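You operate a simulated robot arm through the tools that you are given. There is no shell and no other tool. Be economical: measure what you need, move in short steps, check, and stop when the job is done.

You run a simulated robot arm. Do the job below in one go: nothing can be reset, and whatever is moved stays where it is left.

JOB
Seal-test the wrapped stack under the bell jar and sort it by the result.
Fine: set it on the plate the display names; pump till it shows a result, open the vent before you lift the jar, put the jar back. Set down upright: bell jar.
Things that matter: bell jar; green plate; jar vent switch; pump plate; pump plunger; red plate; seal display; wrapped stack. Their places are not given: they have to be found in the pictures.

Only the result counts: the job must be done as asked and must still hold three seconds after the hand-in. Knocking over, shifting, dropping, spilling or breaking anything else fails it. A push-on lid holds only when it is set on centred and level and pressed home; a screw cap is set on level and turned clockwise until tight.

ROBOT AND FRAMES
A 6-joint arm with a two-finger parallel gripper, fixed in place. Base frame: the origin is at the foot of the arm, x ahead of it, y to its left, z up; the work surface is at about z = 900. Units: mm, rad, N and s.
With the tool pointing down near the work surface it reaches from about 240 to 640 mm from the base axis. Its first joint turns from -1.152 to 1.152 rad. Payload 2.7 kg.
Tool frame: the origin (TCP) lies between the finger pads and is the grasp point; the fingertips stand 23 mm ahead of it; z points along the fingers, y is the line along which they close. Largest opening 94 mm; finger width 38, thickness 10; the body of the gripper, 54 by 96 mm, starts 39 mm behind the TCP.
Orientation is that of the tool frame in the base frame, as a unit quaternion [x, y, z, w]. With the fingers straight down and closing along the base's y, the tool's x points along the base's -x, its y along +y and its z along -z.

CONTROLS
- The arm moves only by the tool drive_tool. Its argument "plan" is a list of rows, each a list of 7 numbers: the shift along the base's x, y, z in m, then the turn, a rotation vector about the base's x, y, z in rad, then the gripper command, from -1 (shut) to 1 (fully open), values between in proportion. In form: [[x, y, z, wx, wy, wz, grip], ...]. A call has 1 to 20 rows; each row shifts and turns the commanded pose from where the row before left it. Rows are played at 5 a second. More than 50 mm and 0.15 rad between two rows, or a gripper value outside its range, and nothing of the call is played. A pose out of reach is approached as far as the arm can. The call stops where the force on the tool passes 40 N (or 10 N more than at its start, if that is more) or the arm is blocked; 0.2 s more then pass. The fingers move at their own pace (about 45 mm/s each) and stop on an object; they squeeze with about 26 N. The grip force told is the motor's: it shows also when the fingers shut on nothing. Time passes only in rows, and 0.2 s behind the last, so rows that do not move let the fingers close. It gives the time, the measured TCP pose, the force on the tool (base axes), the opening and the grip force at its end, in the units of the frame above (readings bear some noise), with the torque about the TCP (base axes, N m) and any sound that the robot's microphone picked up, and new pictures: "pictures" is both (left out), scene, wrist or none.
- Cameras (640 x 400 px; columns grow to the right, rows downward): "scene" is fixed at [96.2, -444.8, 1412.7]; the picture's right is [0.60, -0.80, 0.00], its down [-0.40, -0.30, -0.87] and it looks along [0.70, 0.52, -0.50] (base axes); focal length 284 px, centre (320, 200). "wrist" rides on the gripper at [86, 16, -75] in the tool frame; the picture's right is [-0.18, 0.98, 0.00], its down [-0.58, -0.11, -0.81] and it looks along [-0.79, -0.15, 0.59] (tool axes); focal length 243 px, centre (320, 200).
- point_at(camera, pixels): for up to 12 pixels [column, row] of the newest picture of that camera ("zoom" is the newest enlarged one), the place [x, y, z] in the base frame of the surface seen there, good to about 2 mm. It takes no simulated time.
- enlarge(camera, box): a new picture of the part [left, top, right, bottom] of that camera's present view, enlarged. It takes no simulated time.
- hand_in(): hands the job in; it is judged then, once.

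Work in short steps. Measure before you move; look again where a grasp or a placing could have gone wrong, and mend it. You have 80 turns and 200 pictures in all, those below and enlarged ones among them. Open the gripper and draw the arm clear of the work before you hand the job in, unless the task says otherwise; then end with one line.

The tools are called after "Emit:" as a command line: name --pt "numbers of a row" for each row, then --argument value for the rest, lists and objects as JSON in quotes. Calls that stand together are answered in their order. drive_tool: Moves the arm, as the interface text tells. Its arguments: {"type":"object","properties":{"plan":{"type":"array","items":{"type":"array","items":{"type":"number"}}},"pictures":{"type":"string","enum":["both","scene","wrist","none"]}},"required":["plan"]} The other tools are called the same way: point_at (camera, pixels) gives the place of the surface under pixels of a picture; enlarge (camera, box) takes an enlarged picture of a part of a camera's view; hand_in () hands the job in.

At the start:

```text
clock: 0.0
tcp_pos: [404.0, -17.8, 1224.8]
orientation: [0.0, 1.0, -0.001, 0.001]
force: [1.2, -0.5, -0.2]
ft_torque: [-0.03, -0.02, 0.0]
finger_gap: 94.2
grip_force: 0.1
```

scene: 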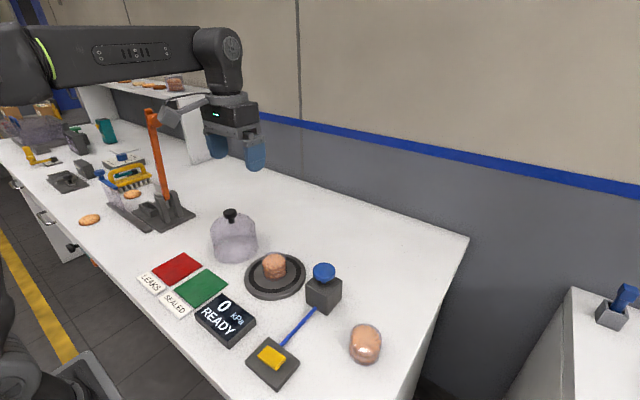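
wrist: 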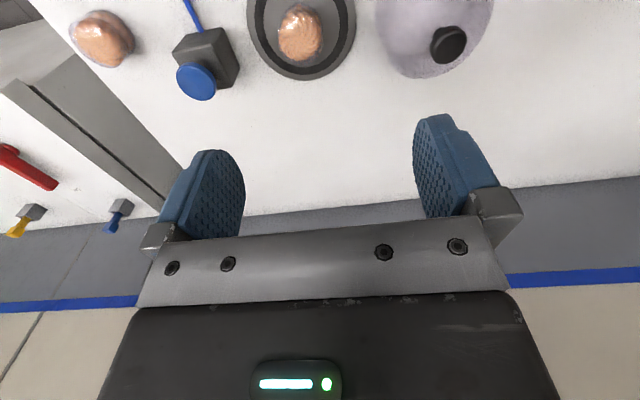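

The jar is near (234,238), the stack on the pump plate near (275,266), the plunger near (324,272), and the vent switch possibly the yellow part near (271,357). I'll enlarge this area.

Emit:
enlarge --camera "scene" --box '[130, 200, 400, 390]'

Emit:
point_at --camera "scene" --pixels '[[230, 213], [234, 245], [275, 258], [275, 275], [252, 281], [298, 270], [324, 268], [323, 290], [271, 356], [177, 266], [202, 289], [365, 340]]'

```text
2.11 times, centred on (265, 295) of scene
```

zoom: 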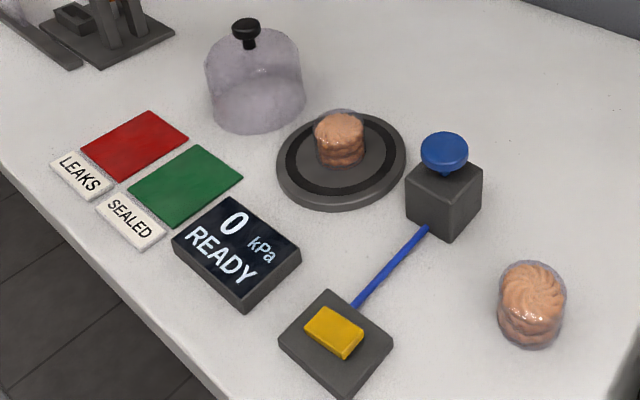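

```text
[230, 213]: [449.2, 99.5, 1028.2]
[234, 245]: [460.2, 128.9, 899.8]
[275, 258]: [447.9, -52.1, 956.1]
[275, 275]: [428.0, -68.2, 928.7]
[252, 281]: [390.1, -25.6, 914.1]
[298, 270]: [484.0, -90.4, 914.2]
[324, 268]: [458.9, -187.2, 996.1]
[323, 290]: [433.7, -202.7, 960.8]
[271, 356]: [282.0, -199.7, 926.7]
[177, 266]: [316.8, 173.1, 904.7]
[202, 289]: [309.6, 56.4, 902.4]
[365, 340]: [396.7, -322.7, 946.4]
```

Two cookie-like stacks: one on the pump plate, one at the right. I need to see which is wrapped, so I look closer.

Emit:
enlarge --camera "scene" --box '[240, 240, 310, 300]'

Emit:
enlarge --camera "scene" --box '[330, 310, 400, 370]'

Emit:
enlarge --camera "scene" --box '[0, 80, 220, 240]'

Emit:
enlarge --camera "wrist" --box '[60, 0, 500, 120]'

```text
6.67 times, centred on (275, 270) of scene
```

zoom: 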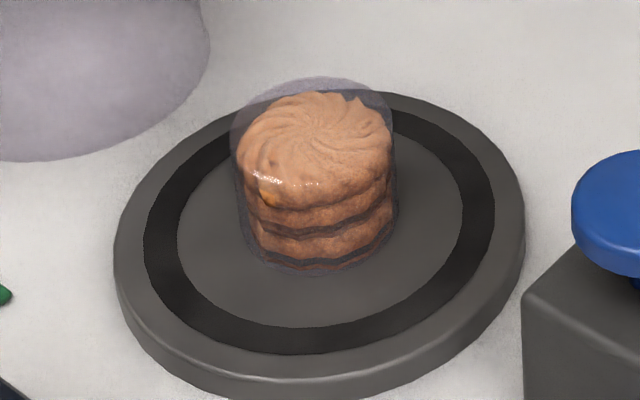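

```text
6.67 times, centred on (365, 340) of scene
```

zoom: 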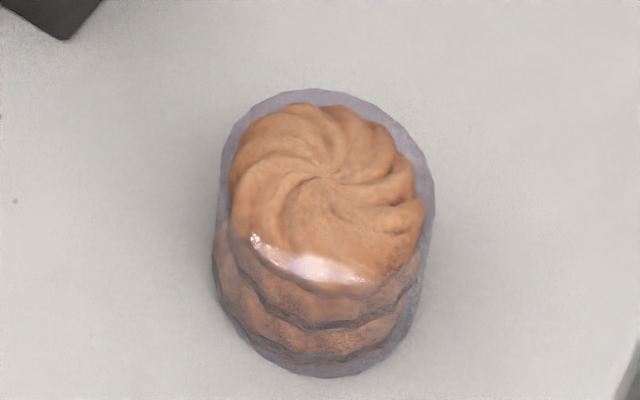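

```text
2.50 times, centred on (110, 160) of scene
```

zoom: 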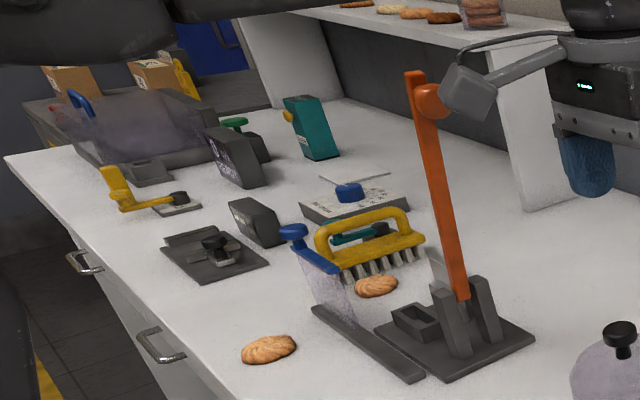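

```text
1.45 times, centred on (280, 60) of wrist
```

zoom: 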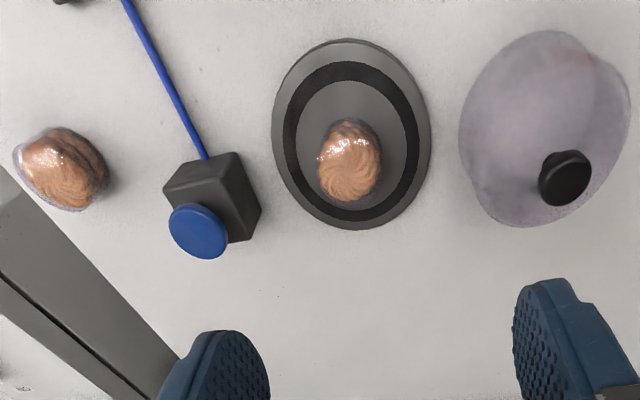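

The pump-plate stack is the one under test; the right-hand one is left alone. Next I measure the jar knob, plate rim, plunger and vent switch accurately.

Emit:
enlarge --camera "scene" --box '[240, 330, 310, 390]'

Emit:
enlarge --camera "scene" --box '[295, 250, 355, 320]'

Emit:
enlarge --camera "scene" --box '[200, 200, 270, 270]'

```text
6.67 times, centred on (275, 360) of scene
```

zoom: 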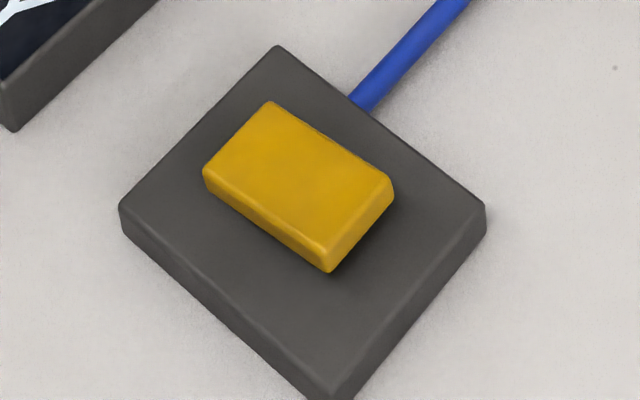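

```text
5.71 times, centred on (325, 285) of scene
```

zoom: 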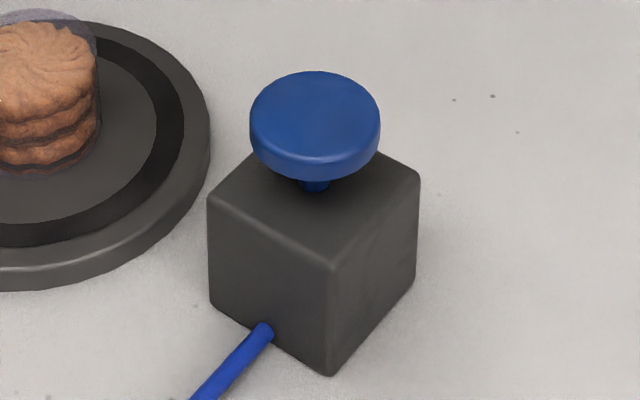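

```text
5.71 times, centred on (235, 235) of scene
```

zoom: 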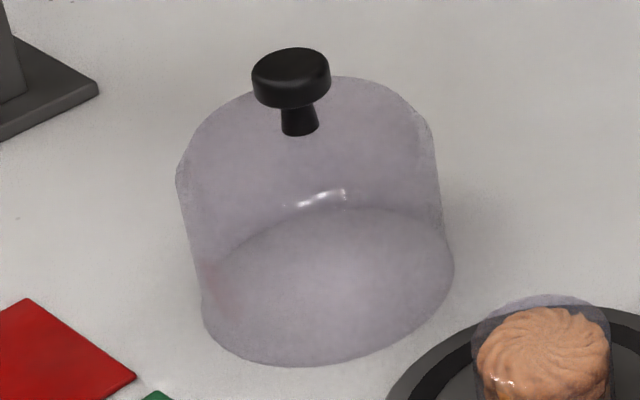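

Now pixel-to-place readings for each: knob, switch, plunger, plate rim.

Emit:
point_at --camera "zoom" --pixels '[[291, 50], [291, 70], [255, 75], [327, 72], [290, 84], [290, 104], [298, 130], [326, 355], [205, 345], [450, 270], [300, 360], [206, 300]]'

Emit:
point_at --camera "scene" --pixels '[[263, 353], [267.5, 346.5], [284, 356.5], [275, 366.5], [272, 355], [245, 362], [268, 339], [298, 361], [323, 265], [323, 276], [314, 270], [334, 270]]'

Emit:
point_at --camera "scene" --pixels '[[254, 274], [263, 258], [280, 255.5], [296, 263], [305, 278], [295, 291], [275, 298], [257, 292], [285, 272], [266, 275], [275, 254], [260, 290]]'

Emit:
point_at --camera "scene" --pixels '[[176, 254], [199, 269], [175, 284], [153, 270], [204, 270], [227, 285], [200, 306], [176, 288], [225, 320], [210, 308], [152, 283], [175, 303]]'

```text
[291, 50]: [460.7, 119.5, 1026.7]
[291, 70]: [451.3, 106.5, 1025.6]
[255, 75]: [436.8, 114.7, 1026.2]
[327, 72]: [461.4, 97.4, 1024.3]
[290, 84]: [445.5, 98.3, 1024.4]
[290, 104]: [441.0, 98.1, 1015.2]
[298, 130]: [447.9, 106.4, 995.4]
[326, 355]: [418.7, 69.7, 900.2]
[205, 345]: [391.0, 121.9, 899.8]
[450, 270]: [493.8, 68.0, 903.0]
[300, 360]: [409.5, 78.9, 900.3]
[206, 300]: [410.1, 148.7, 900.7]
```

```text
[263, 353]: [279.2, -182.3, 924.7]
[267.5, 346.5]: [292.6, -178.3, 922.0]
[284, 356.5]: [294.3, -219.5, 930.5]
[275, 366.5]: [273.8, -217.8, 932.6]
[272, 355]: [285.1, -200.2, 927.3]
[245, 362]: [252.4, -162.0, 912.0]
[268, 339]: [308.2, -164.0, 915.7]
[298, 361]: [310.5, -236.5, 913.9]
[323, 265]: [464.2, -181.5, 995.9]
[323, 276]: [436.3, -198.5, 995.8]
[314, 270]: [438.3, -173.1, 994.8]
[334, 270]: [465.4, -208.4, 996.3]
```

```text
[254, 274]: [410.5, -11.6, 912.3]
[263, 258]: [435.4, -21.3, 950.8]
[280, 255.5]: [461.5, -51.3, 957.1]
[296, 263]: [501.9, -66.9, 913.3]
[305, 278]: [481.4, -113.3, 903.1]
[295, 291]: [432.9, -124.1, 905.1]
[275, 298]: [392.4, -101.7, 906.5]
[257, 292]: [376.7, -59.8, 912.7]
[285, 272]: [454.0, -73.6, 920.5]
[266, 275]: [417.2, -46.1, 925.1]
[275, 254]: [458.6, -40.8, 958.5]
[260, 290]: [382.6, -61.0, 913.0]
```

```text
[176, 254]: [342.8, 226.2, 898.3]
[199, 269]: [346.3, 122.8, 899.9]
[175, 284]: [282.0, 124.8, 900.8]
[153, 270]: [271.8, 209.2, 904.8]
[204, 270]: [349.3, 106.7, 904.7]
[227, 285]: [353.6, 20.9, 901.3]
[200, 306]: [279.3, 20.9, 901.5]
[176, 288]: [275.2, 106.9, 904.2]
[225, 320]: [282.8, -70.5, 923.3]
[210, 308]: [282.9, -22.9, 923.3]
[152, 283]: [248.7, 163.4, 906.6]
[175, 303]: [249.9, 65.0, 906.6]
```

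The knob centre is about (450,107), top z 1026. I refine plate centre and stack centre.

Emit:
enlarge --camera "scene" --box '[240, 240, 310, 300]'

Emit:
point_at --camera "zoom" --pixels '[[148, 240], [490, 205], [310, 352], [210, 325], [430, 316], [420, 112], [200, 150], [180, 235], [460, 205], [320, 82], [232, 150], [392, 150]]'

Emit:
point_at --camera "zoom" --pixels '[[315, 150], [315, 95], [315, 195], [240, 150], [388, 150], [310, 272], [250, 245], [380, 240]]'

```text
6.67 times, centred on (275, 270) of scene
```

zoom: 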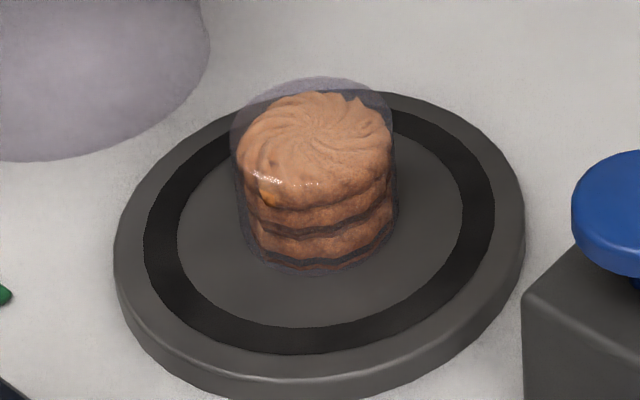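

```text
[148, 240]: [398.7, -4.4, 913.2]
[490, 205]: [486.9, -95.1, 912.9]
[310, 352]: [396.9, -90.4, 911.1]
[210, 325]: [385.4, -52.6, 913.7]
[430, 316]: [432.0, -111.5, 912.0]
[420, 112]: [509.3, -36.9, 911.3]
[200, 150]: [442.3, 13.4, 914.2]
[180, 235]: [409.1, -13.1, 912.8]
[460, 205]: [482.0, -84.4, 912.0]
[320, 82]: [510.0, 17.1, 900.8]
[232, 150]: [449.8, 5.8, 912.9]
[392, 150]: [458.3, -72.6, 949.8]
```

```text
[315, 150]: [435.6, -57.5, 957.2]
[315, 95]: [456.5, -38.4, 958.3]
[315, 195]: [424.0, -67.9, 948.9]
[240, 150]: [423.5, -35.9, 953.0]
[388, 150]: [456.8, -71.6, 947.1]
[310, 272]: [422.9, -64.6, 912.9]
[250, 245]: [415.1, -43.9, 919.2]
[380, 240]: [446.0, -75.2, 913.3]
```

Plate centre is about (445,-49), ring radius 63, and the stack sits at its centre. I check where the orange lever stands, then move above the jar knob.

Emit:
point_at --camera "scene" --pixels '[[152, 115], [158, 160], [165, 190], [190, 213], [175, 205], [150, 228]]'

Emit:
drive_tool --pt "0.015 0.04 -0.03 0 0 0 1" --pt "0.015 0.045 -0.03 0 0 0 1" --pt "0.016 0.04 -0.02 0 0 0 1" --pt "0 0 -0.04 0 0 0 1"

```text
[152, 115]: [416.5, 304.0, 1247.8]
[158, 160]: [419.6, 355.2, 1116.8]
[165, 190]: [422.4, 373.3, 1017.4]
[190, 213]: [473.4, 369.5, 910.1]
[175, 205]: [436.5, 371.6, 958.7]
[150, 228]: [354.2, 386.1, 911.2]
```

```text
refused: row 1 steps farther than a row can; nothing moved
```

The lever is at y≈300+, clear of my path. The refused step was too long; I use shorter rows.

Emit:
drive_tool --pt "0.01 0.03 -0.02 0 0 0 1" --pt "0.012 0.03 -0.03 0 0 0 1" --pt "0.012 0.03 -0.03 0 0 0 1" --pt "0.012 0.034 -0.03 0 0 0 1" --pt "0 0 -0.02 0 0 0 1" --pt "0 0 0 0 0 0 1"

```text
clock: 1.4
tcp_pos: [449.0, 105.3, 1096.0]
orientation: [0.0, 1.0, -0.001, 0.001]
force: [-0.6, 0.9, 0.8]
ft_torque: [-0.02, 0.0, -0.04]
finger_gap: 93.9
grip_force: 0.1
```

scene: 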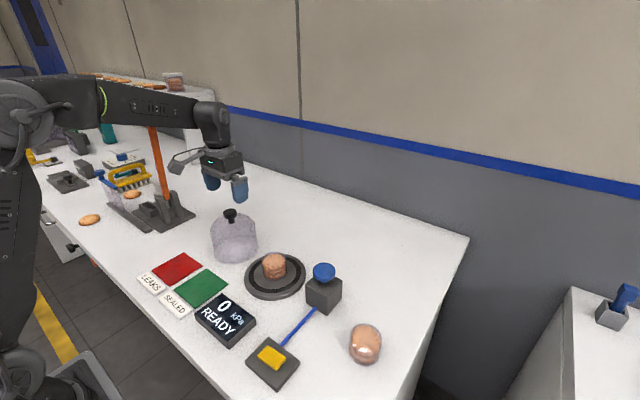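
wrist: 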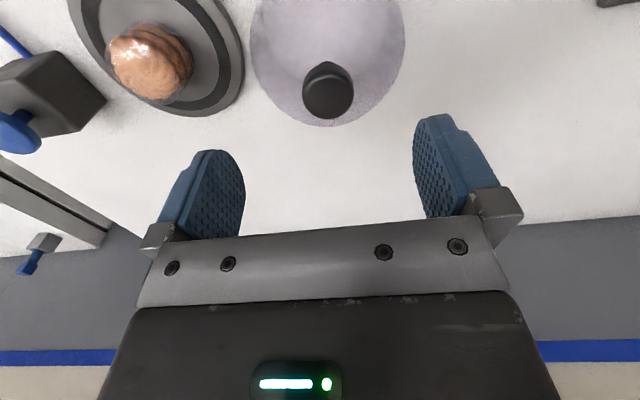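

Wrist view shows the knob at (328,95); I check its centre and rim there.

Emit:
point_at --camera "wrist" --pixels '[[328, 96], [306, 96], [350, 96], [328, 80], [328, 110], [328, 66], [155, 60], [120, 92], [182, 75], [155, 98]]'

```text
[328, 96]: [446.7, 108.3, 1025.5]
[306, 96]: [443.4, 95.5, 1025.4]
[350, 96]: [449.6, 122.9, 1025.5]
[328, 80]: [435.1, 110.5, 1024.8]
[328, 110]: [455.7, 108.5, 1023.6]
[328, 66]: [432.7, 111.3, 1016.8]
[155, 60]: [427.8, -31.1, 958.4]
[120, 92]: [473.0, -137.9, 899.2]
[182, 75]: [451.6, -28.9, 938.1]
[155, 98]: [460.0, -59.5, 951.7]
```

Knob centre about (448,108). I descend and close on it.

Emit:
drive_tool --pt "-0.001 0.003 -0.03 0 0 0 1" --pt "0 0 -0.03 0 0 0 1" --pt "0 0 -0.013 0 0 0 1" --pt "0 0 0 0 0 0 -1" --pt "0 0 0 0 0 0 -1" --pt "0 0 0 0 0 0 -1" --pt "0 0 0 0 0 0 -1" --pt "0 0 0 0 0 0 -1"

```text
clock: 3.2
tcp_pos: [449.7, 110.0, 1023.8]
orientation: [0.0, 1.0, 0.0, 0.001]
force: [0.8, 1.2, -0.7]
ft_torque: [0.11, -0.06, 0.02]
finger_gap: 33.5
grip_force: 25.0
```

scene: 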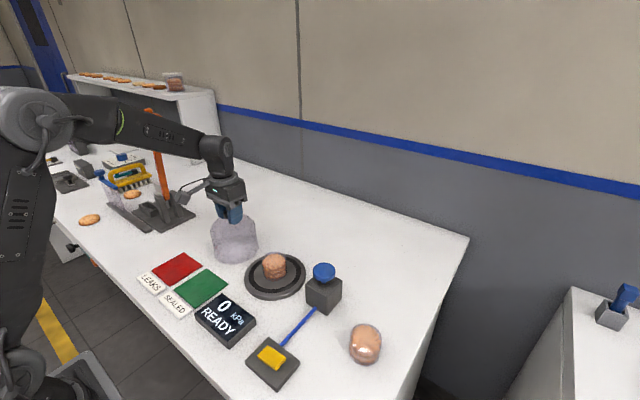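
wrist: 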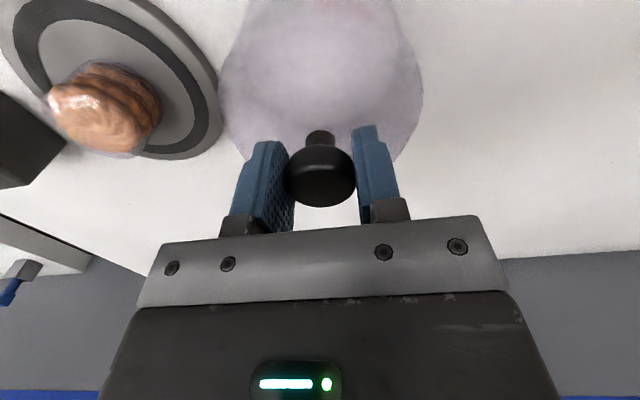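

The knob is gripped (gap 33.5). I lift straight up 100 mm and check.

Emit:
drive_tool --pt "0 0 0.01 0 0 0 -1" --pt "0 0 0.03 0 0 0 -1" --pt "0 0 0.03 0 0 0 -1" --pt "0 0 0.03 0 0 0 -1" --pt "0 0 0 0 0 0 -1"

```text
clock: 4.4
tcp_pos: [450.1, 108.2, 1122.7]
orientation: [-0.001, 1.0, -0.001, 0.001]
force: [0.8, -0.3, -2.4]
ft_torque: [-0.05, 0.01, 0.0]
finger_gap: 33.6
grip_force: 26.3
```

scene: 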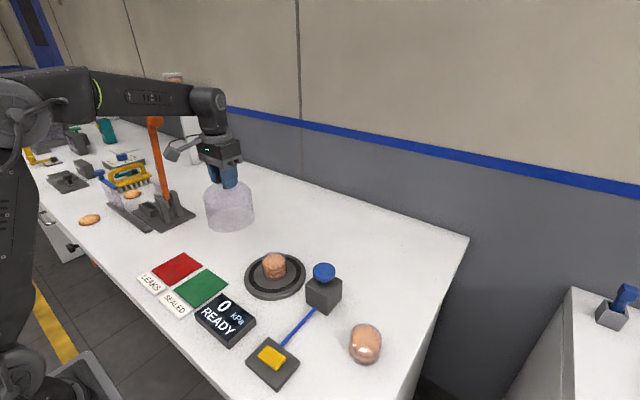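
wrist: 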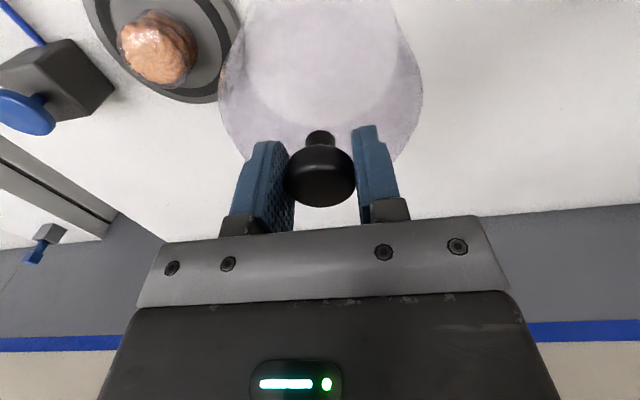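

Jar is held level. I move over the plate centre at (446,-49).

Emit:
drive_tool --pt "-0.001 -0.032 0 0 0 0 -1" --pt "-0.001 -0.042 0 0 0 0 -1" --pt "-0.001 -0.042 0 0 0 0 -1" --pt "-0.001 -0.042 0 0 0 0 -1" --pt "0 0 -0.02 0 0 0 -1" --pt "0 0 0 0 0 0 -1"

```text
clock: 5.8
tcp_pos: [447.8, -49.6, 1103.0]
orientation: [-0.001, 1.0, -0.001, 0.001]
force: [-0.2, 0.3, -2.5]
ft_torque: [0.0, -0.02, 0.01]
finger_gap: 33.7
grip_force: 26.2
```

scene: 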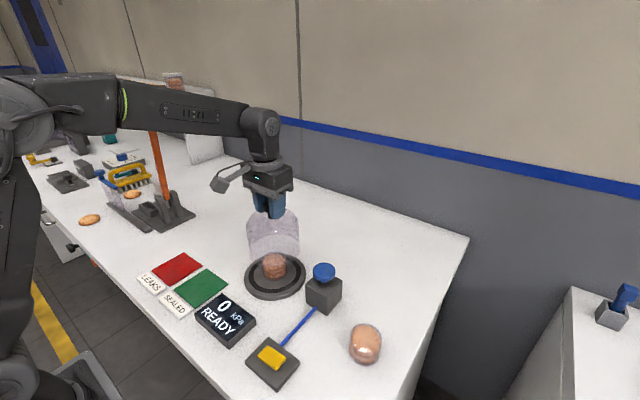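
wrist: 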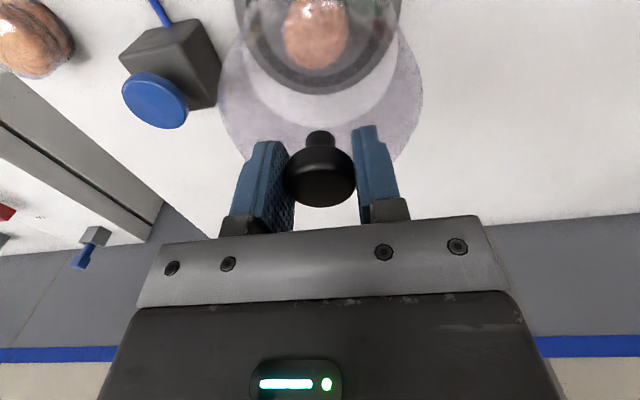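

Lower to about 8 mm above the plate, then check alignment.

Emit:
drive_tool --pt "-0.001 0 -0.02 0 0 0 -1" --pt "0 0 -0.02 0 0 0 -1" --pt "0 0 -0.018 0 0 0 -1" --pt "0 0 0 0 0 0 -1"

Emit:
enlarge --camera "scene" --box '[235, 200, 315, 305]'

```text
clock: 6.8
tcp_pos: [444.9, -49.1, 1045.4]
orientation: [0.001, 1.0, -0.001, 0.0]
force: [0.0, 0.6, -2.5]
ft_torque: [0.01, 0.0, 0.0]
finger_gap: 33.4
grip_force: 26.1
```

scene: 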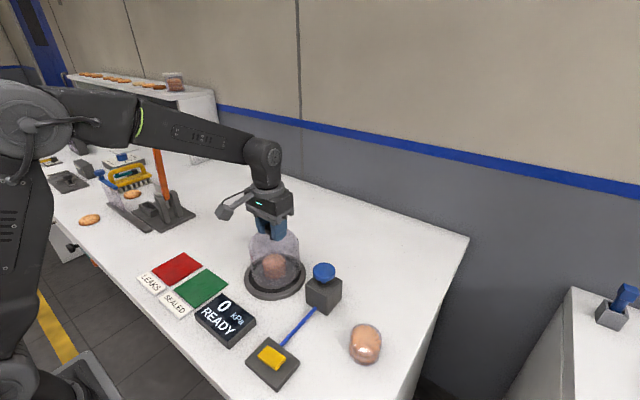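
wrist: 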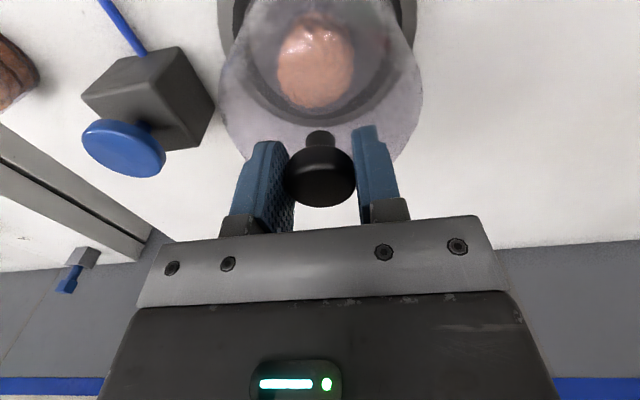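

```text
3.81 times, centred on (275, 252) of scene
```

zoom: 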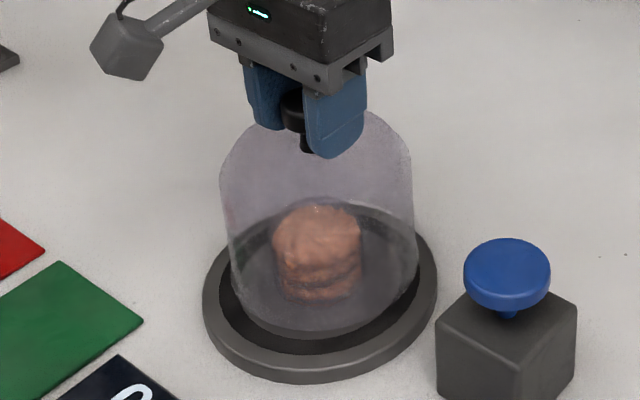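

Jar is centred within the ring. I lower to contact gently.

Emit:
drive_tool --pt "0 0 -0.004 0 0 0 -1" --pt "0 0 -0.002 0 0 0 -1" --pt "0 0 -0.002 0 0 0 -1" --pt "0 0 -0.001 0 0 0 -1" --pt "0 0 0 0 0 0 -1"

Emit:
enlarge --camera "scene" --box '[235, 200, 315, 305]'

```text
clock: 8.0
tcp_pos: [445.3, -48.5, 1035.7]
orientation: [0.0, 1.0, -0.001, 0.001]
force: [0.0, 0.5, -2.2]
ft_torque: [0.02, 0.0, 0.06]
finger_gap: 33.6
grip_force: 25.7
```

scene: 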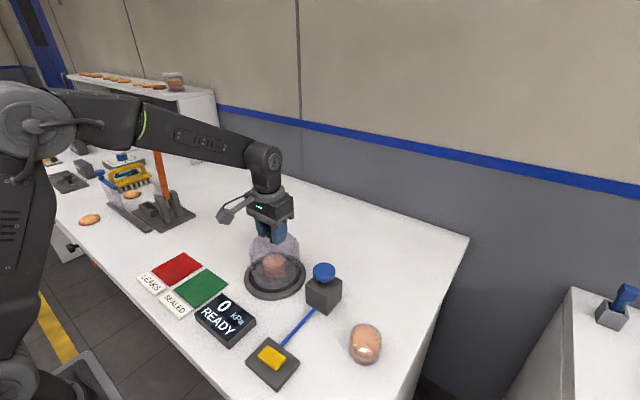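
wrist: 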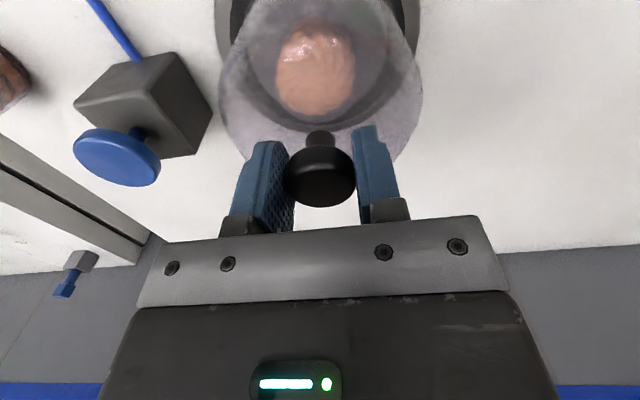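

```text
3.81 times, centred on (275, 252) of scene
```

zoom: 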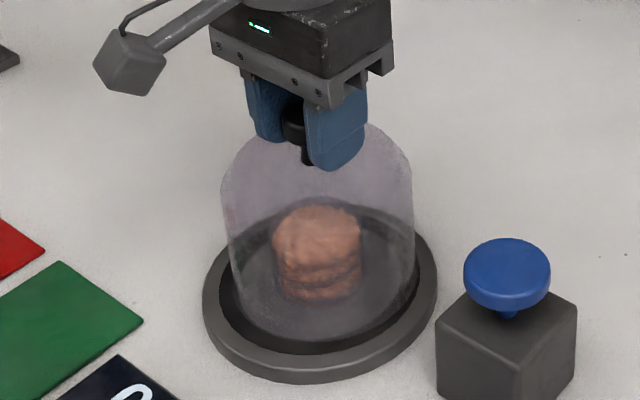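

No contact yet (force still -2.2). I continue in 1 mm steps.

Emit:
drive_tool --pt "0 0 -0.001 0 0 0 -1" --pt "0 0 -0.001 0 0 0 -1" --pt "0 0 0 0 0 0 -1" --pictures "none"

Emit:
drive_tool --pt "0 0 -0.001 0 0 0 -1" --pt "0 0 -0.001 0 0 0 -1" --pt "0 0 0 0 0 0 -1" --pictures "none"

```text
clock: 8.8
tcp_pos: [443.9, -48.6, 1034.5]
orientation: [-0.002, 1.0, -0.001, 0.001]
force: [-0.2, -1.6, 9.5]
ft_torque: [0.22, 0.66, 0.01]
finger_gap: 33.6
grip_force: 26.1
```

```text
clock: 9.6
tcp_pos: [444.5, -49.0, 1032.4]
orientation: [0.0, 1.0, -0.001, 0.004]
force: [1.1, -2.4, 21.0]
ft_torque: [0.11, -0.1, -0.01]
finger_gap: 33.8
grip_force: 25.9
```

Contact is made at 21 N. I ease off slightly, open, and rise.

Emit:
drive_tool --pt "0 0 0.001 0 0 0 -1" --pt "0 0 0.001 0 0 0 -1" --pt "0 0 0 0 0 0 1" --pt "0 0 0 0 0 0 1" --pt "0 0 0 0 0 0 1" --pt "0 0 0.03 0 0 0 1" --pt "0 0 0.04 0 0 0 1" --pt "0 0 0 0 0 0 1"

Emit:
enlarge --camera "scene" --box '[195, 200, 315, 350]'

```text
clock: 11.4
tcp_pos: [441.4, -48.7, 1103.6]
orientation: [0.0, 1.0, -0.001, 0.001]
force: [-0.6, 0.3, 0.4]
ft_torque: [-0.02, 0.02, -0.02]
finger_gap: 94.2
grip_force: 0.1
```

scene: 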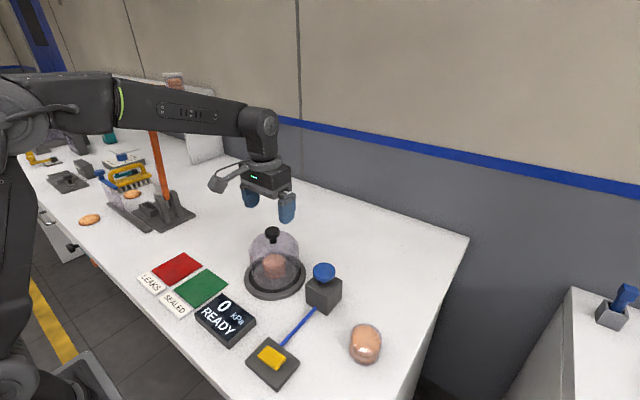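
wrist: 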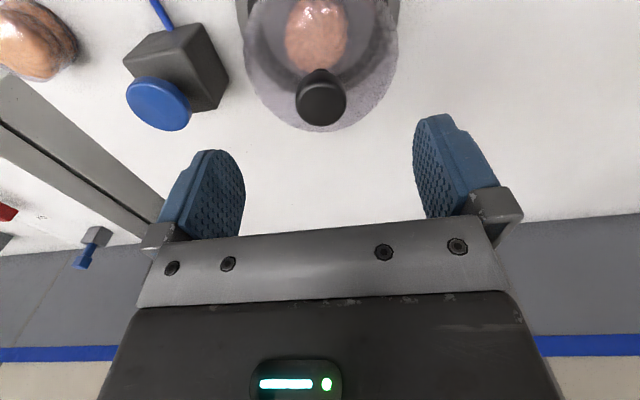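

```text
2.67 times, centred on (255, 275) of scene
```

zoom: 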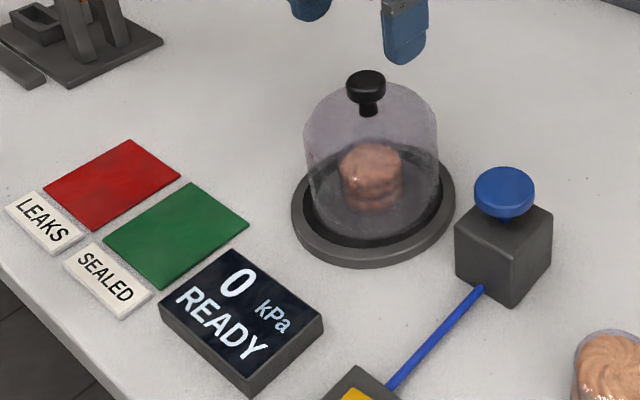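

Jar stands on the ring with the stack inside. Plunger top centre is about (451,-190,996). I move over it with the fingers shutting.

Emit:
drive_tool --pt "0.002 -0.035 0 0 0 0 -1" --pt "0.002 -0.035 0 0 0 0 -1" --pt "0.003 -0.035 0 0 0 0 -1" --pt "0.003 -0.036 0 0 0 0 -1" --pt "0 0 -0.03 0 0 0 -1" --pt "0 0 -0.03 0 0 0 -1" --pt "0 0 0 0 0 0 -1"

Emit:
enlarge --camera "scene" --box '[235, 200, 375, 320]'

```text
clock: 13.0
tcp_pos: [455.4, -189.5, 1043.8]
orientation: [0.0, 1.0, 0.0, 0.001]
force: [-0.4, 0.6, 0.2]
ft_torque: [0.05, 0.04, 0.03]
finger_gap: 0.1
grip_force: 25.8
```

scene: 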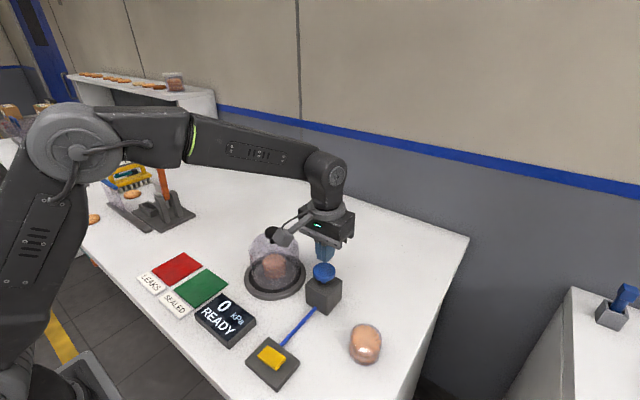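
wrist: 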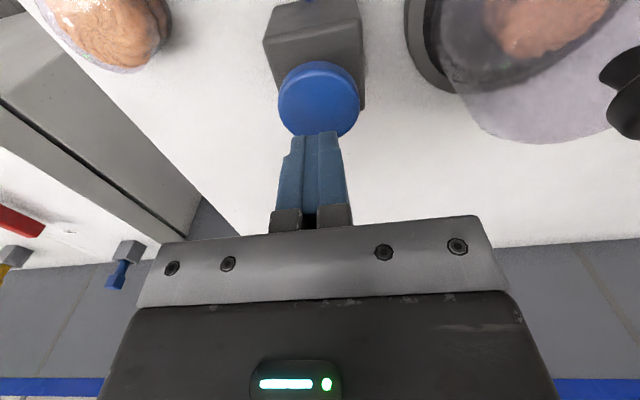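

```text
3.33 times, centred on (305, 260) of scene
```

zoom: 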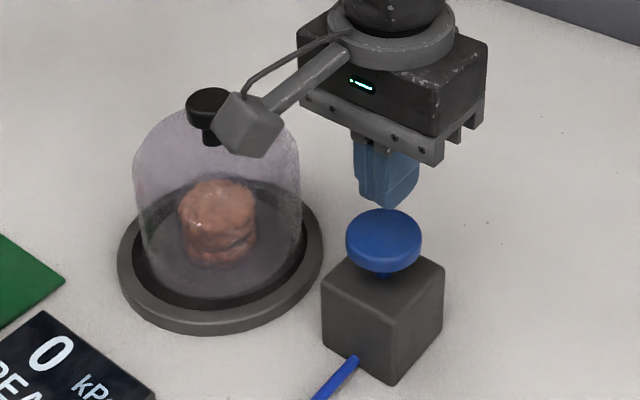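

Over the plunger. I press slowly down ~40 mm from here, watching the force and display.

Emit:
drive_tool --pt "-0.003 0 -0.01 0 0 0 -1" --pt "0 0 -0.01 0 0 0 -1" --pt "0 0 -0.01 0 0 0 -1" --pt "0 0 -0.005 0 0 0 -1" --pt "0 0 -0.005 0 0 0 -1" --pictures "scene"

Emit:
enlarge --camera "scene" --box '[195, 240, 355, 350]'

```text
clock: 14.2
tcp_pos: [451.0, -190.7, 1004.2]
orientation: [0.0, 1.0, -0.002, 0.002]
force: [-0.8, -1.3, 4.0]
ft_torque: [0.02, 0.02, 0.04]
finger_gap: 0.0
grip_force: 25.7
```

scene: 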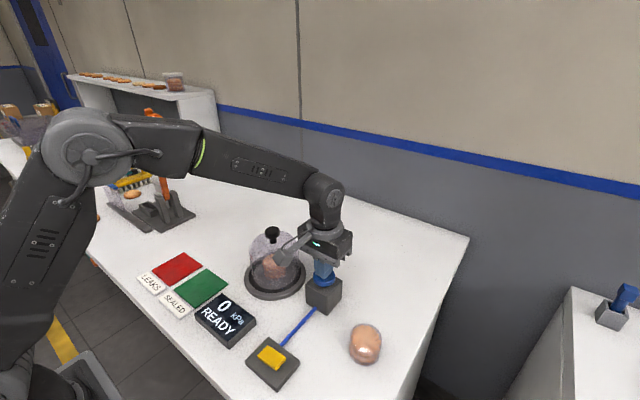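

```text
3.64 times, centred on (275, 295) of scene
```

zoom: 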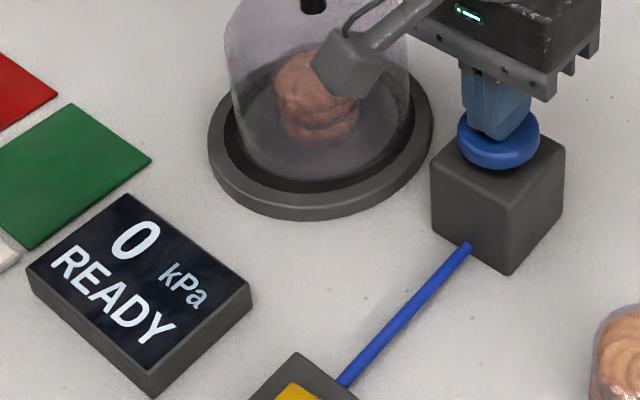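

The plunger is going down (4 N) and the display still shows 0. I press to the end of the stroke, then release up.

Emit:
drive_tool --pt "0 0 -0.005 0 0 0 -1" --pt "0 0 -0.003 0 0 0 -1" --pt "0 0 -0.002 0 0 0 -1" --pt "0 0 0 0 0 0 -1" --pictures "scene"

Emit:
drive_tool --pt "0 0 0.015 0 0 0 -1" --pt "0 0 0.015 0 0 0 -1" --pt "0 0 0 0 0 0 -1" --pictures "scene"

Emit:
enlarge --camera "scene" --box '[195, 240, 355, 350]'

```text
clock: 15.2
tcp_pos: [450.1, -190.0, 996.6]
orientation: [-0.001, 1.0, -0.002, 0.004]
force: [-4.2, -1.4, 30.0]
ft_torque: [0.01, 0.5, -0.06]
finger_gap: 0.0
grip_force: 26.6
heard: click
```

scene: 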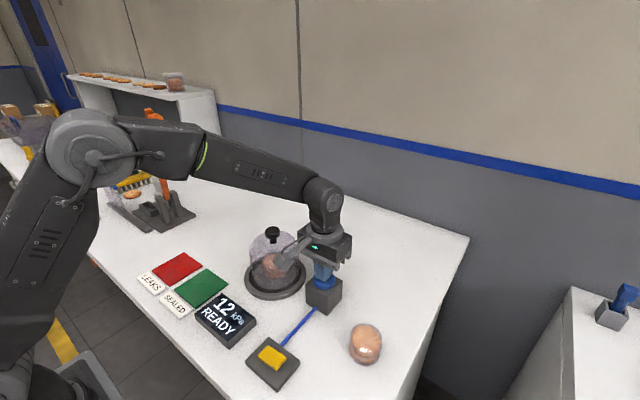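

```text
clock: 16.0
tcp_pos: [450.5, -188.6, 1021.5]
orientation: [0.0, 1.0, 0.001, 0.001]
force: [0.2, -0.3, 0.5]
ft_torque: [0.01, 0.02, 0.01]
finger_gap: 0.0
grip_force: 25.9
```

scene: 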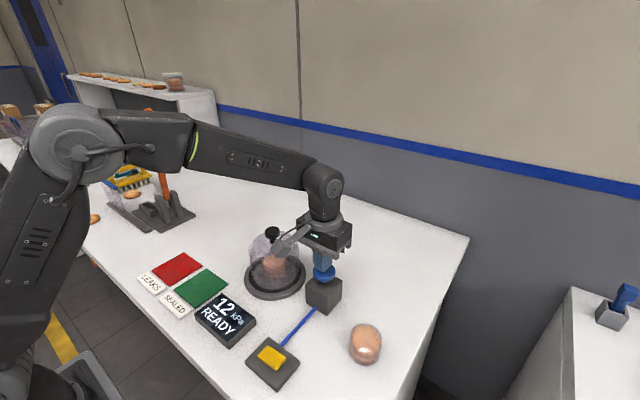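

```text
3.64 times, centred on (275, 295) of scene
```

zoom: 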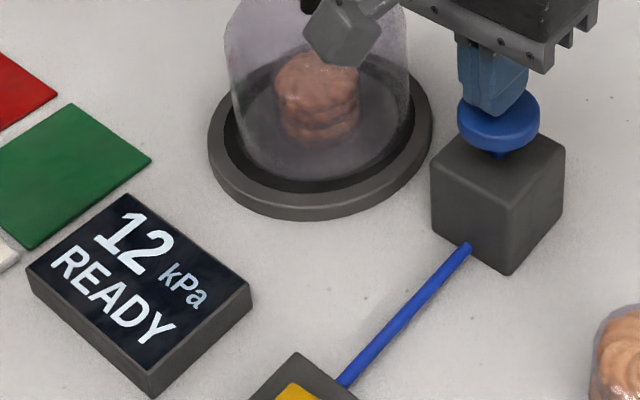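

One stroke gave 12 kPa and it holds, so the vent is shut. I do two more strokes.

Emit:
drive_tool --pt "0 0 -0.012 0 0 0 -1" --pt "0 0 -0.008 0 0 0 -1" --pt "0 0 -0.005 0 0 0 -1" --pt "0 0 -0.001 0 0 0 -1" --pt "0 0 0.013 0 0 0 -1" --pt "0 0 0.013 0 0 0 -1" --pt "0 0 0 0 0 0 -1" --pt "0 0 -0.012 0 0 0 -1" --pt "0 0 -0.008 0 0 0 -1" --pt "0 0 -0.005 0 0 0 -1" --pt "0 0 -0.001 0 0 0 -1" --pt "0 0 0.013 0 0 0 -1" --pt "0 0 0.013 0 0 0 -1" --pt "0 0 0 0 0 0 -1" --pictures "scene"

Emit:
enlarge --camera "scene" --box '[195, 240, 355, 350]'

```text
clock: 19.0
tcp_pos: [449.1, -190.0, 1021.5]
orientation: [0.0, 1.0, 0.0, 0.001]
force: [0.1, -0.2, -0.5]
ft_torque: [0.02, 0.02, 0.01]
finger_gap: 0.0
grip_force: 26.1
heard: click, click
```

scene: 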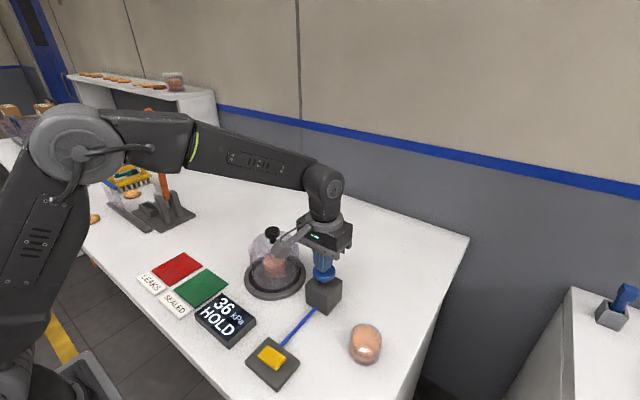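

```text
3.64 times, centred on (275, 295) of scene
```

zoom: 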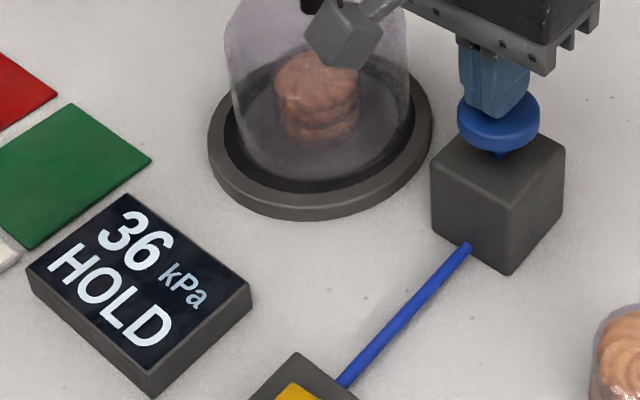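

36 kPa with HOLD: I rise a little and wait two seconds for the result.

Emit:
drive_tool --pt "0 0 0.03 0 0 0 -1" --pt "0 0 0.03 0 0 0 -1" --pt "0 0 0 0 0 0 -1" --pt "0 0 0 0 0 0 -1" --pt "0 0 0 0 0 0 -1" --pt "0 0 0 0 0 0 -1" --pt "0 0 0 0 0 0 -1" --pt "0 0 0 0 0 0 -1" --pt "0 0 0 0 0 0 -1" --pt "0 0 0 0 0 0 -1" --pictures "scene"

Emit:
enlarge --camera "scene" --box '[195, 240, 355, 350]'

```text
clock: 21.2
tcp_pos: [452.8, -191.9, 1082.3]
orientation: [0.0, 1.0, -0.002, 0.001]
force: [0.7, -0.4, -0.2]
ft_torque: [-0.01, 0.0, 0.0]
finger_gap: 0.0
grip_force: 26.0
```

scene: 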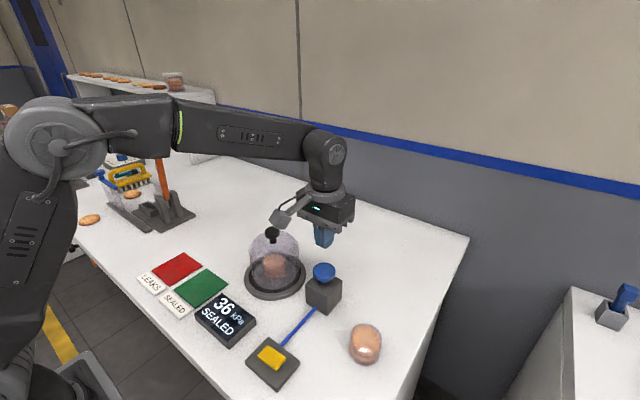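

```text
3.64 times, centred on (275, 295) of scene
```

zoom: 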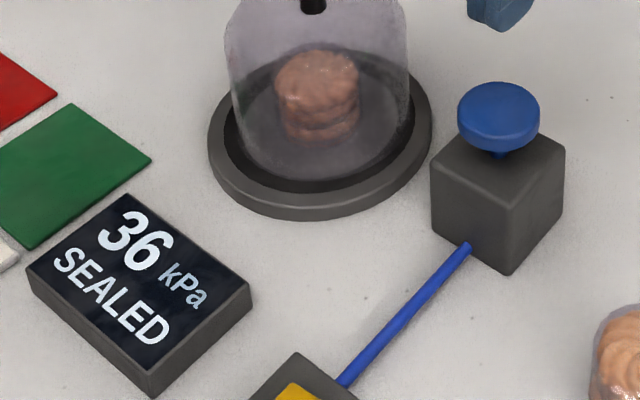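

SEALED → green plate. Vent rocker's raised end is at about (284,-215,931); I move above it with fingers shut.

Emit:
drive_tool --pt "-0.02 0 0.02 0 0 0 -1" --pt "-0.04 -0.005 0 0 0 0 -1" --pt "-0.04 -0.005 0 0 0 0 -1" --pt "-0.04 -0.006 -0.02 0 0 0 -1" --pt "-0.029 -0.006 -0.03 0 0 0 -1" --pt "0 0 -0.04 0 0 0 -1" --pt "0 0 -0.03 0 0 0 -1" --pt "0 0 0 0 0 0 -1"

Emit:
enlarge --camera "scene" --box '[215, 260, 335, 390]'

```text
clock: 23.0
tcp_pos: [281.8, -214.6, 983.0]
orientation: [0.0, 1.0, -0.001, 0.002]
force: [0.4, -0.5, 0.4]
ft_torque: [-0.01, 0.0, 0.0]
finger_gap: 0.2
grip_force: 25.6
```

scene: 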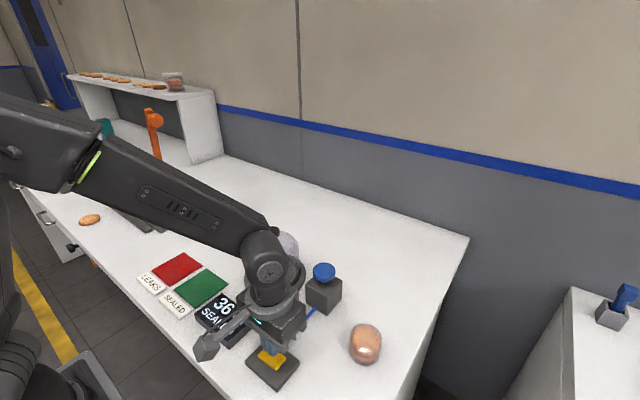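
wrist: 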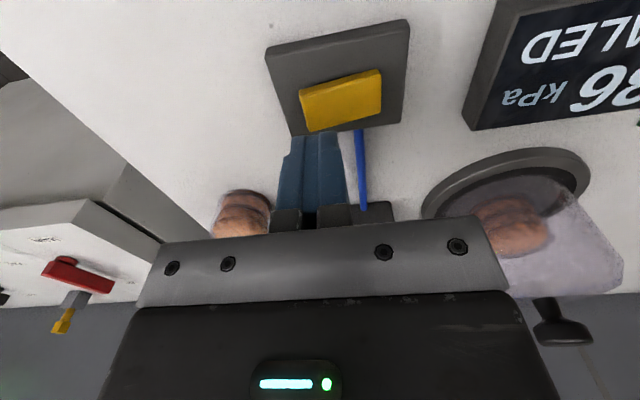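

```text
3.08 times, centred on (275, 325) of scene
```

zoom: 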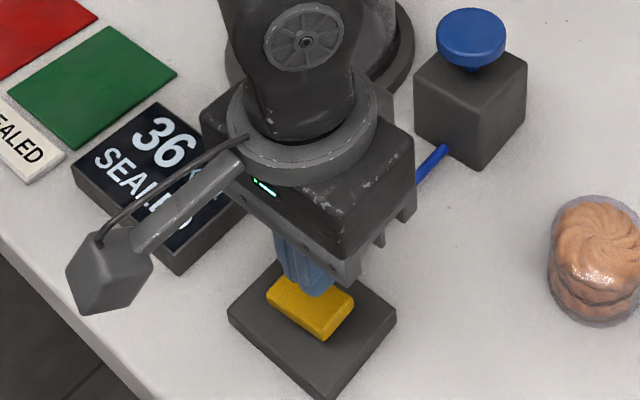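

I verify the rocker location from the wrist view before pressing.

Emit:
point_at --camera "wrist" --pixels '[[306, 105], [340, 98], [376, 90], [306, 125], [378, 112], [345, 80], [320, 110]]'

```text
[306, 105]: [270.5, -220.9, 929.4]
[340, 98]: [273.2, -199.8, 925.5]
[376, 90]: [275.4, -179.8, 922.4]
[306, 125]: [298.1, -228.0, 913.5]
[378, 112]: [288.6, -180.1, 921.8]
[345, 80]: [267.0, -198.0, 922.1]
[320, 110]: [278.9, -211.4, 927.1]
```

Rocker confirmed: high end at y≈-218. I press down there in steps.

Emit:
drive_tool --pt "0 0 -0.015 0 0 0 -1" --pt "0 0 -0.01 0 0 0 -1" --pt "0 0 -0.005 0 0 0 -1" --pt "0 0 -0.004 0 0 0 -1" --pt "0 0 -0.003 0 0 0 -1" --pt "0 0 0 0 0 0 -1" --pictures "scene"

Emit:
enlarge --camera "scene" --box '[185, 260, 335, 390]'

```text
clock: 24.3
tcp_pos: [281.4, -212.7, 950.1]
orientation: [-0.001, 1.0, -0.002, 0.001]
force: [-4.2, 1.4, 7.2]
ft_torque: [0.09, 0.18, 0.0]
finger_gap: 0.1
grip_force: 26.1
stopped in row 6: the force on the tool passed its limit at 42 N (the readings are from after the stop); the commanded pose is now the measured one
```

scene: 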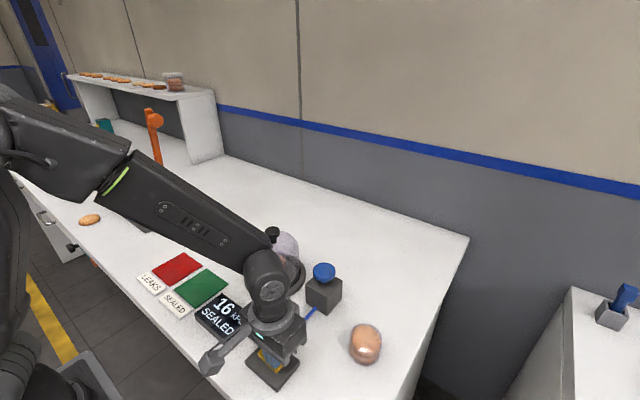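

```text
3.08 times, centred on (260, 325) of scene
```

zoom: 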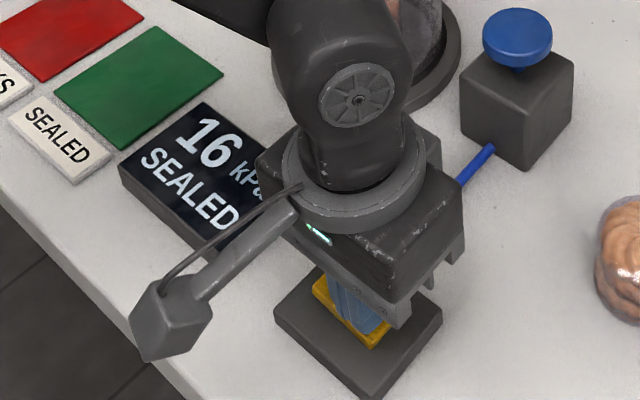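

Pressure is falling (16 kPa): the vent is open. I rise and move back above the jar, opening the gripper, then confirm 0 kPa.

Emit:
drive_tool --pt "0 0 0.04 0 0 0 -1" --pt "0 0 0.04 0 0 0 -1" --pt "0 0 0.04 0 0 0 -1" --pt "0 0 0.04 0 0 0 -1" --pt "0.03 0.03 0 0 0 0 -1" --pt "0.03 0.03 0 0 0 0 -1" --pt "0.033 0.033 0 0 0 0 -1" --pt "0.033 0.033 0 0 0 0 0.2" --pt "0.034 0.034 0 0 0 0 1" --pt "0 0 0 0 0 0 1" --pt "0 0 0 0 0 0 1"

Emit:
enlarge --camera "scene" --box '[185, 200, 345, 390]'

```text
clock: 26.7
tcp_pos: [441.7, -54.2, 1106.9]
orientation: [-0.001, 1.0, -0.002, 0.002]
force: [0.3, -0.2, -0.3]
ft_torque: [-0.01, -0.03, -0.02]
finger_gap: 85.7
grip_force: 0.1
```

scene: 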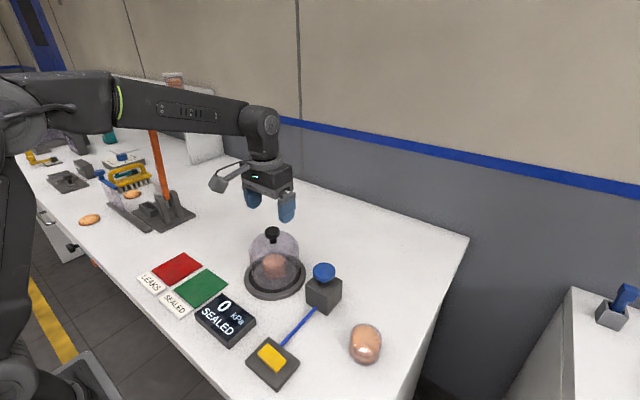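
wrist: 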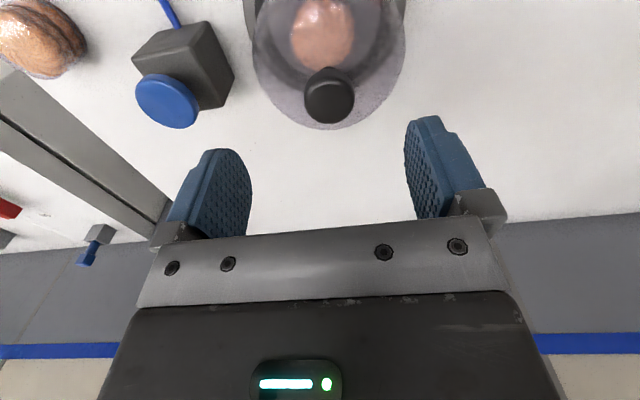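

```text
2.11 times, centred on (265, 295) of scene
```

zoom: 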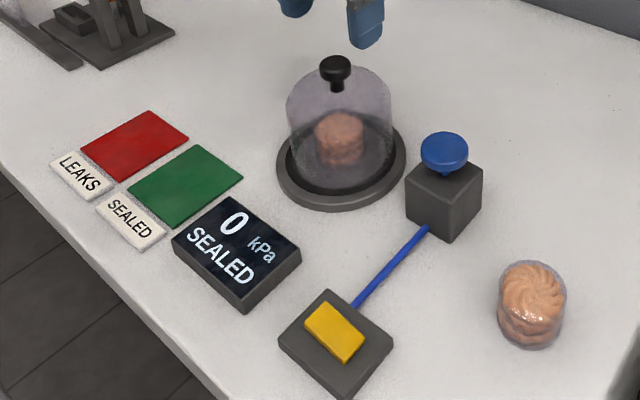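

0 kPa with vent open. I grip the jar knob again at (444.5,-49,1034).

Emit:
drive_tool --pt "0.003 0.005 -0.01 0 0 0 1" --pt "0 0 -0.03 0 0 0 1" --pt "0 0 -0.03 0 0 0 1" --pt "0 0 0 0 0 0 1" --pt "0 0 0 0 0 0 -1" --pt "0 0 0 0 0 0 -1" --pt "0 0 0 0 0 0 -1" --pt "0 0 0 0 0 0 -1" --pt "0 0 0 0 0 0 -1"

```text
clock: 28.7
tcp_pos: [445.4, -50.3, 1039.5]
orientation: [0.0, 1.0, -0.002, 0.002]
force: [0.0, 0.1, -0.2]
ft_torque: [0.12, 0.01, 0.01]
finger_gap: 33.5
grip_force: 26.0
```

scene: 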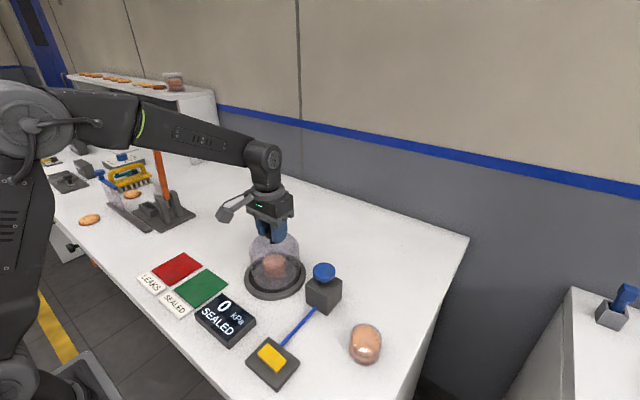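
wrist: 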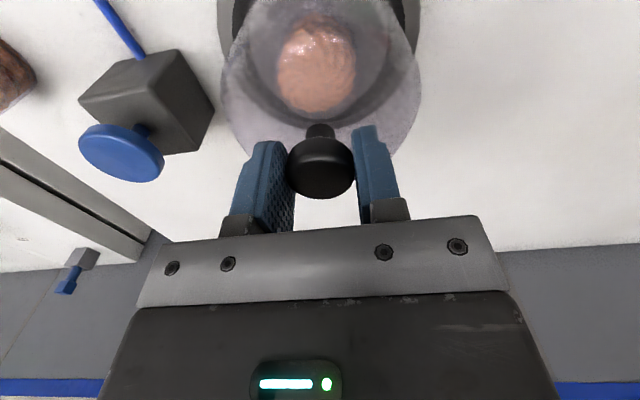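

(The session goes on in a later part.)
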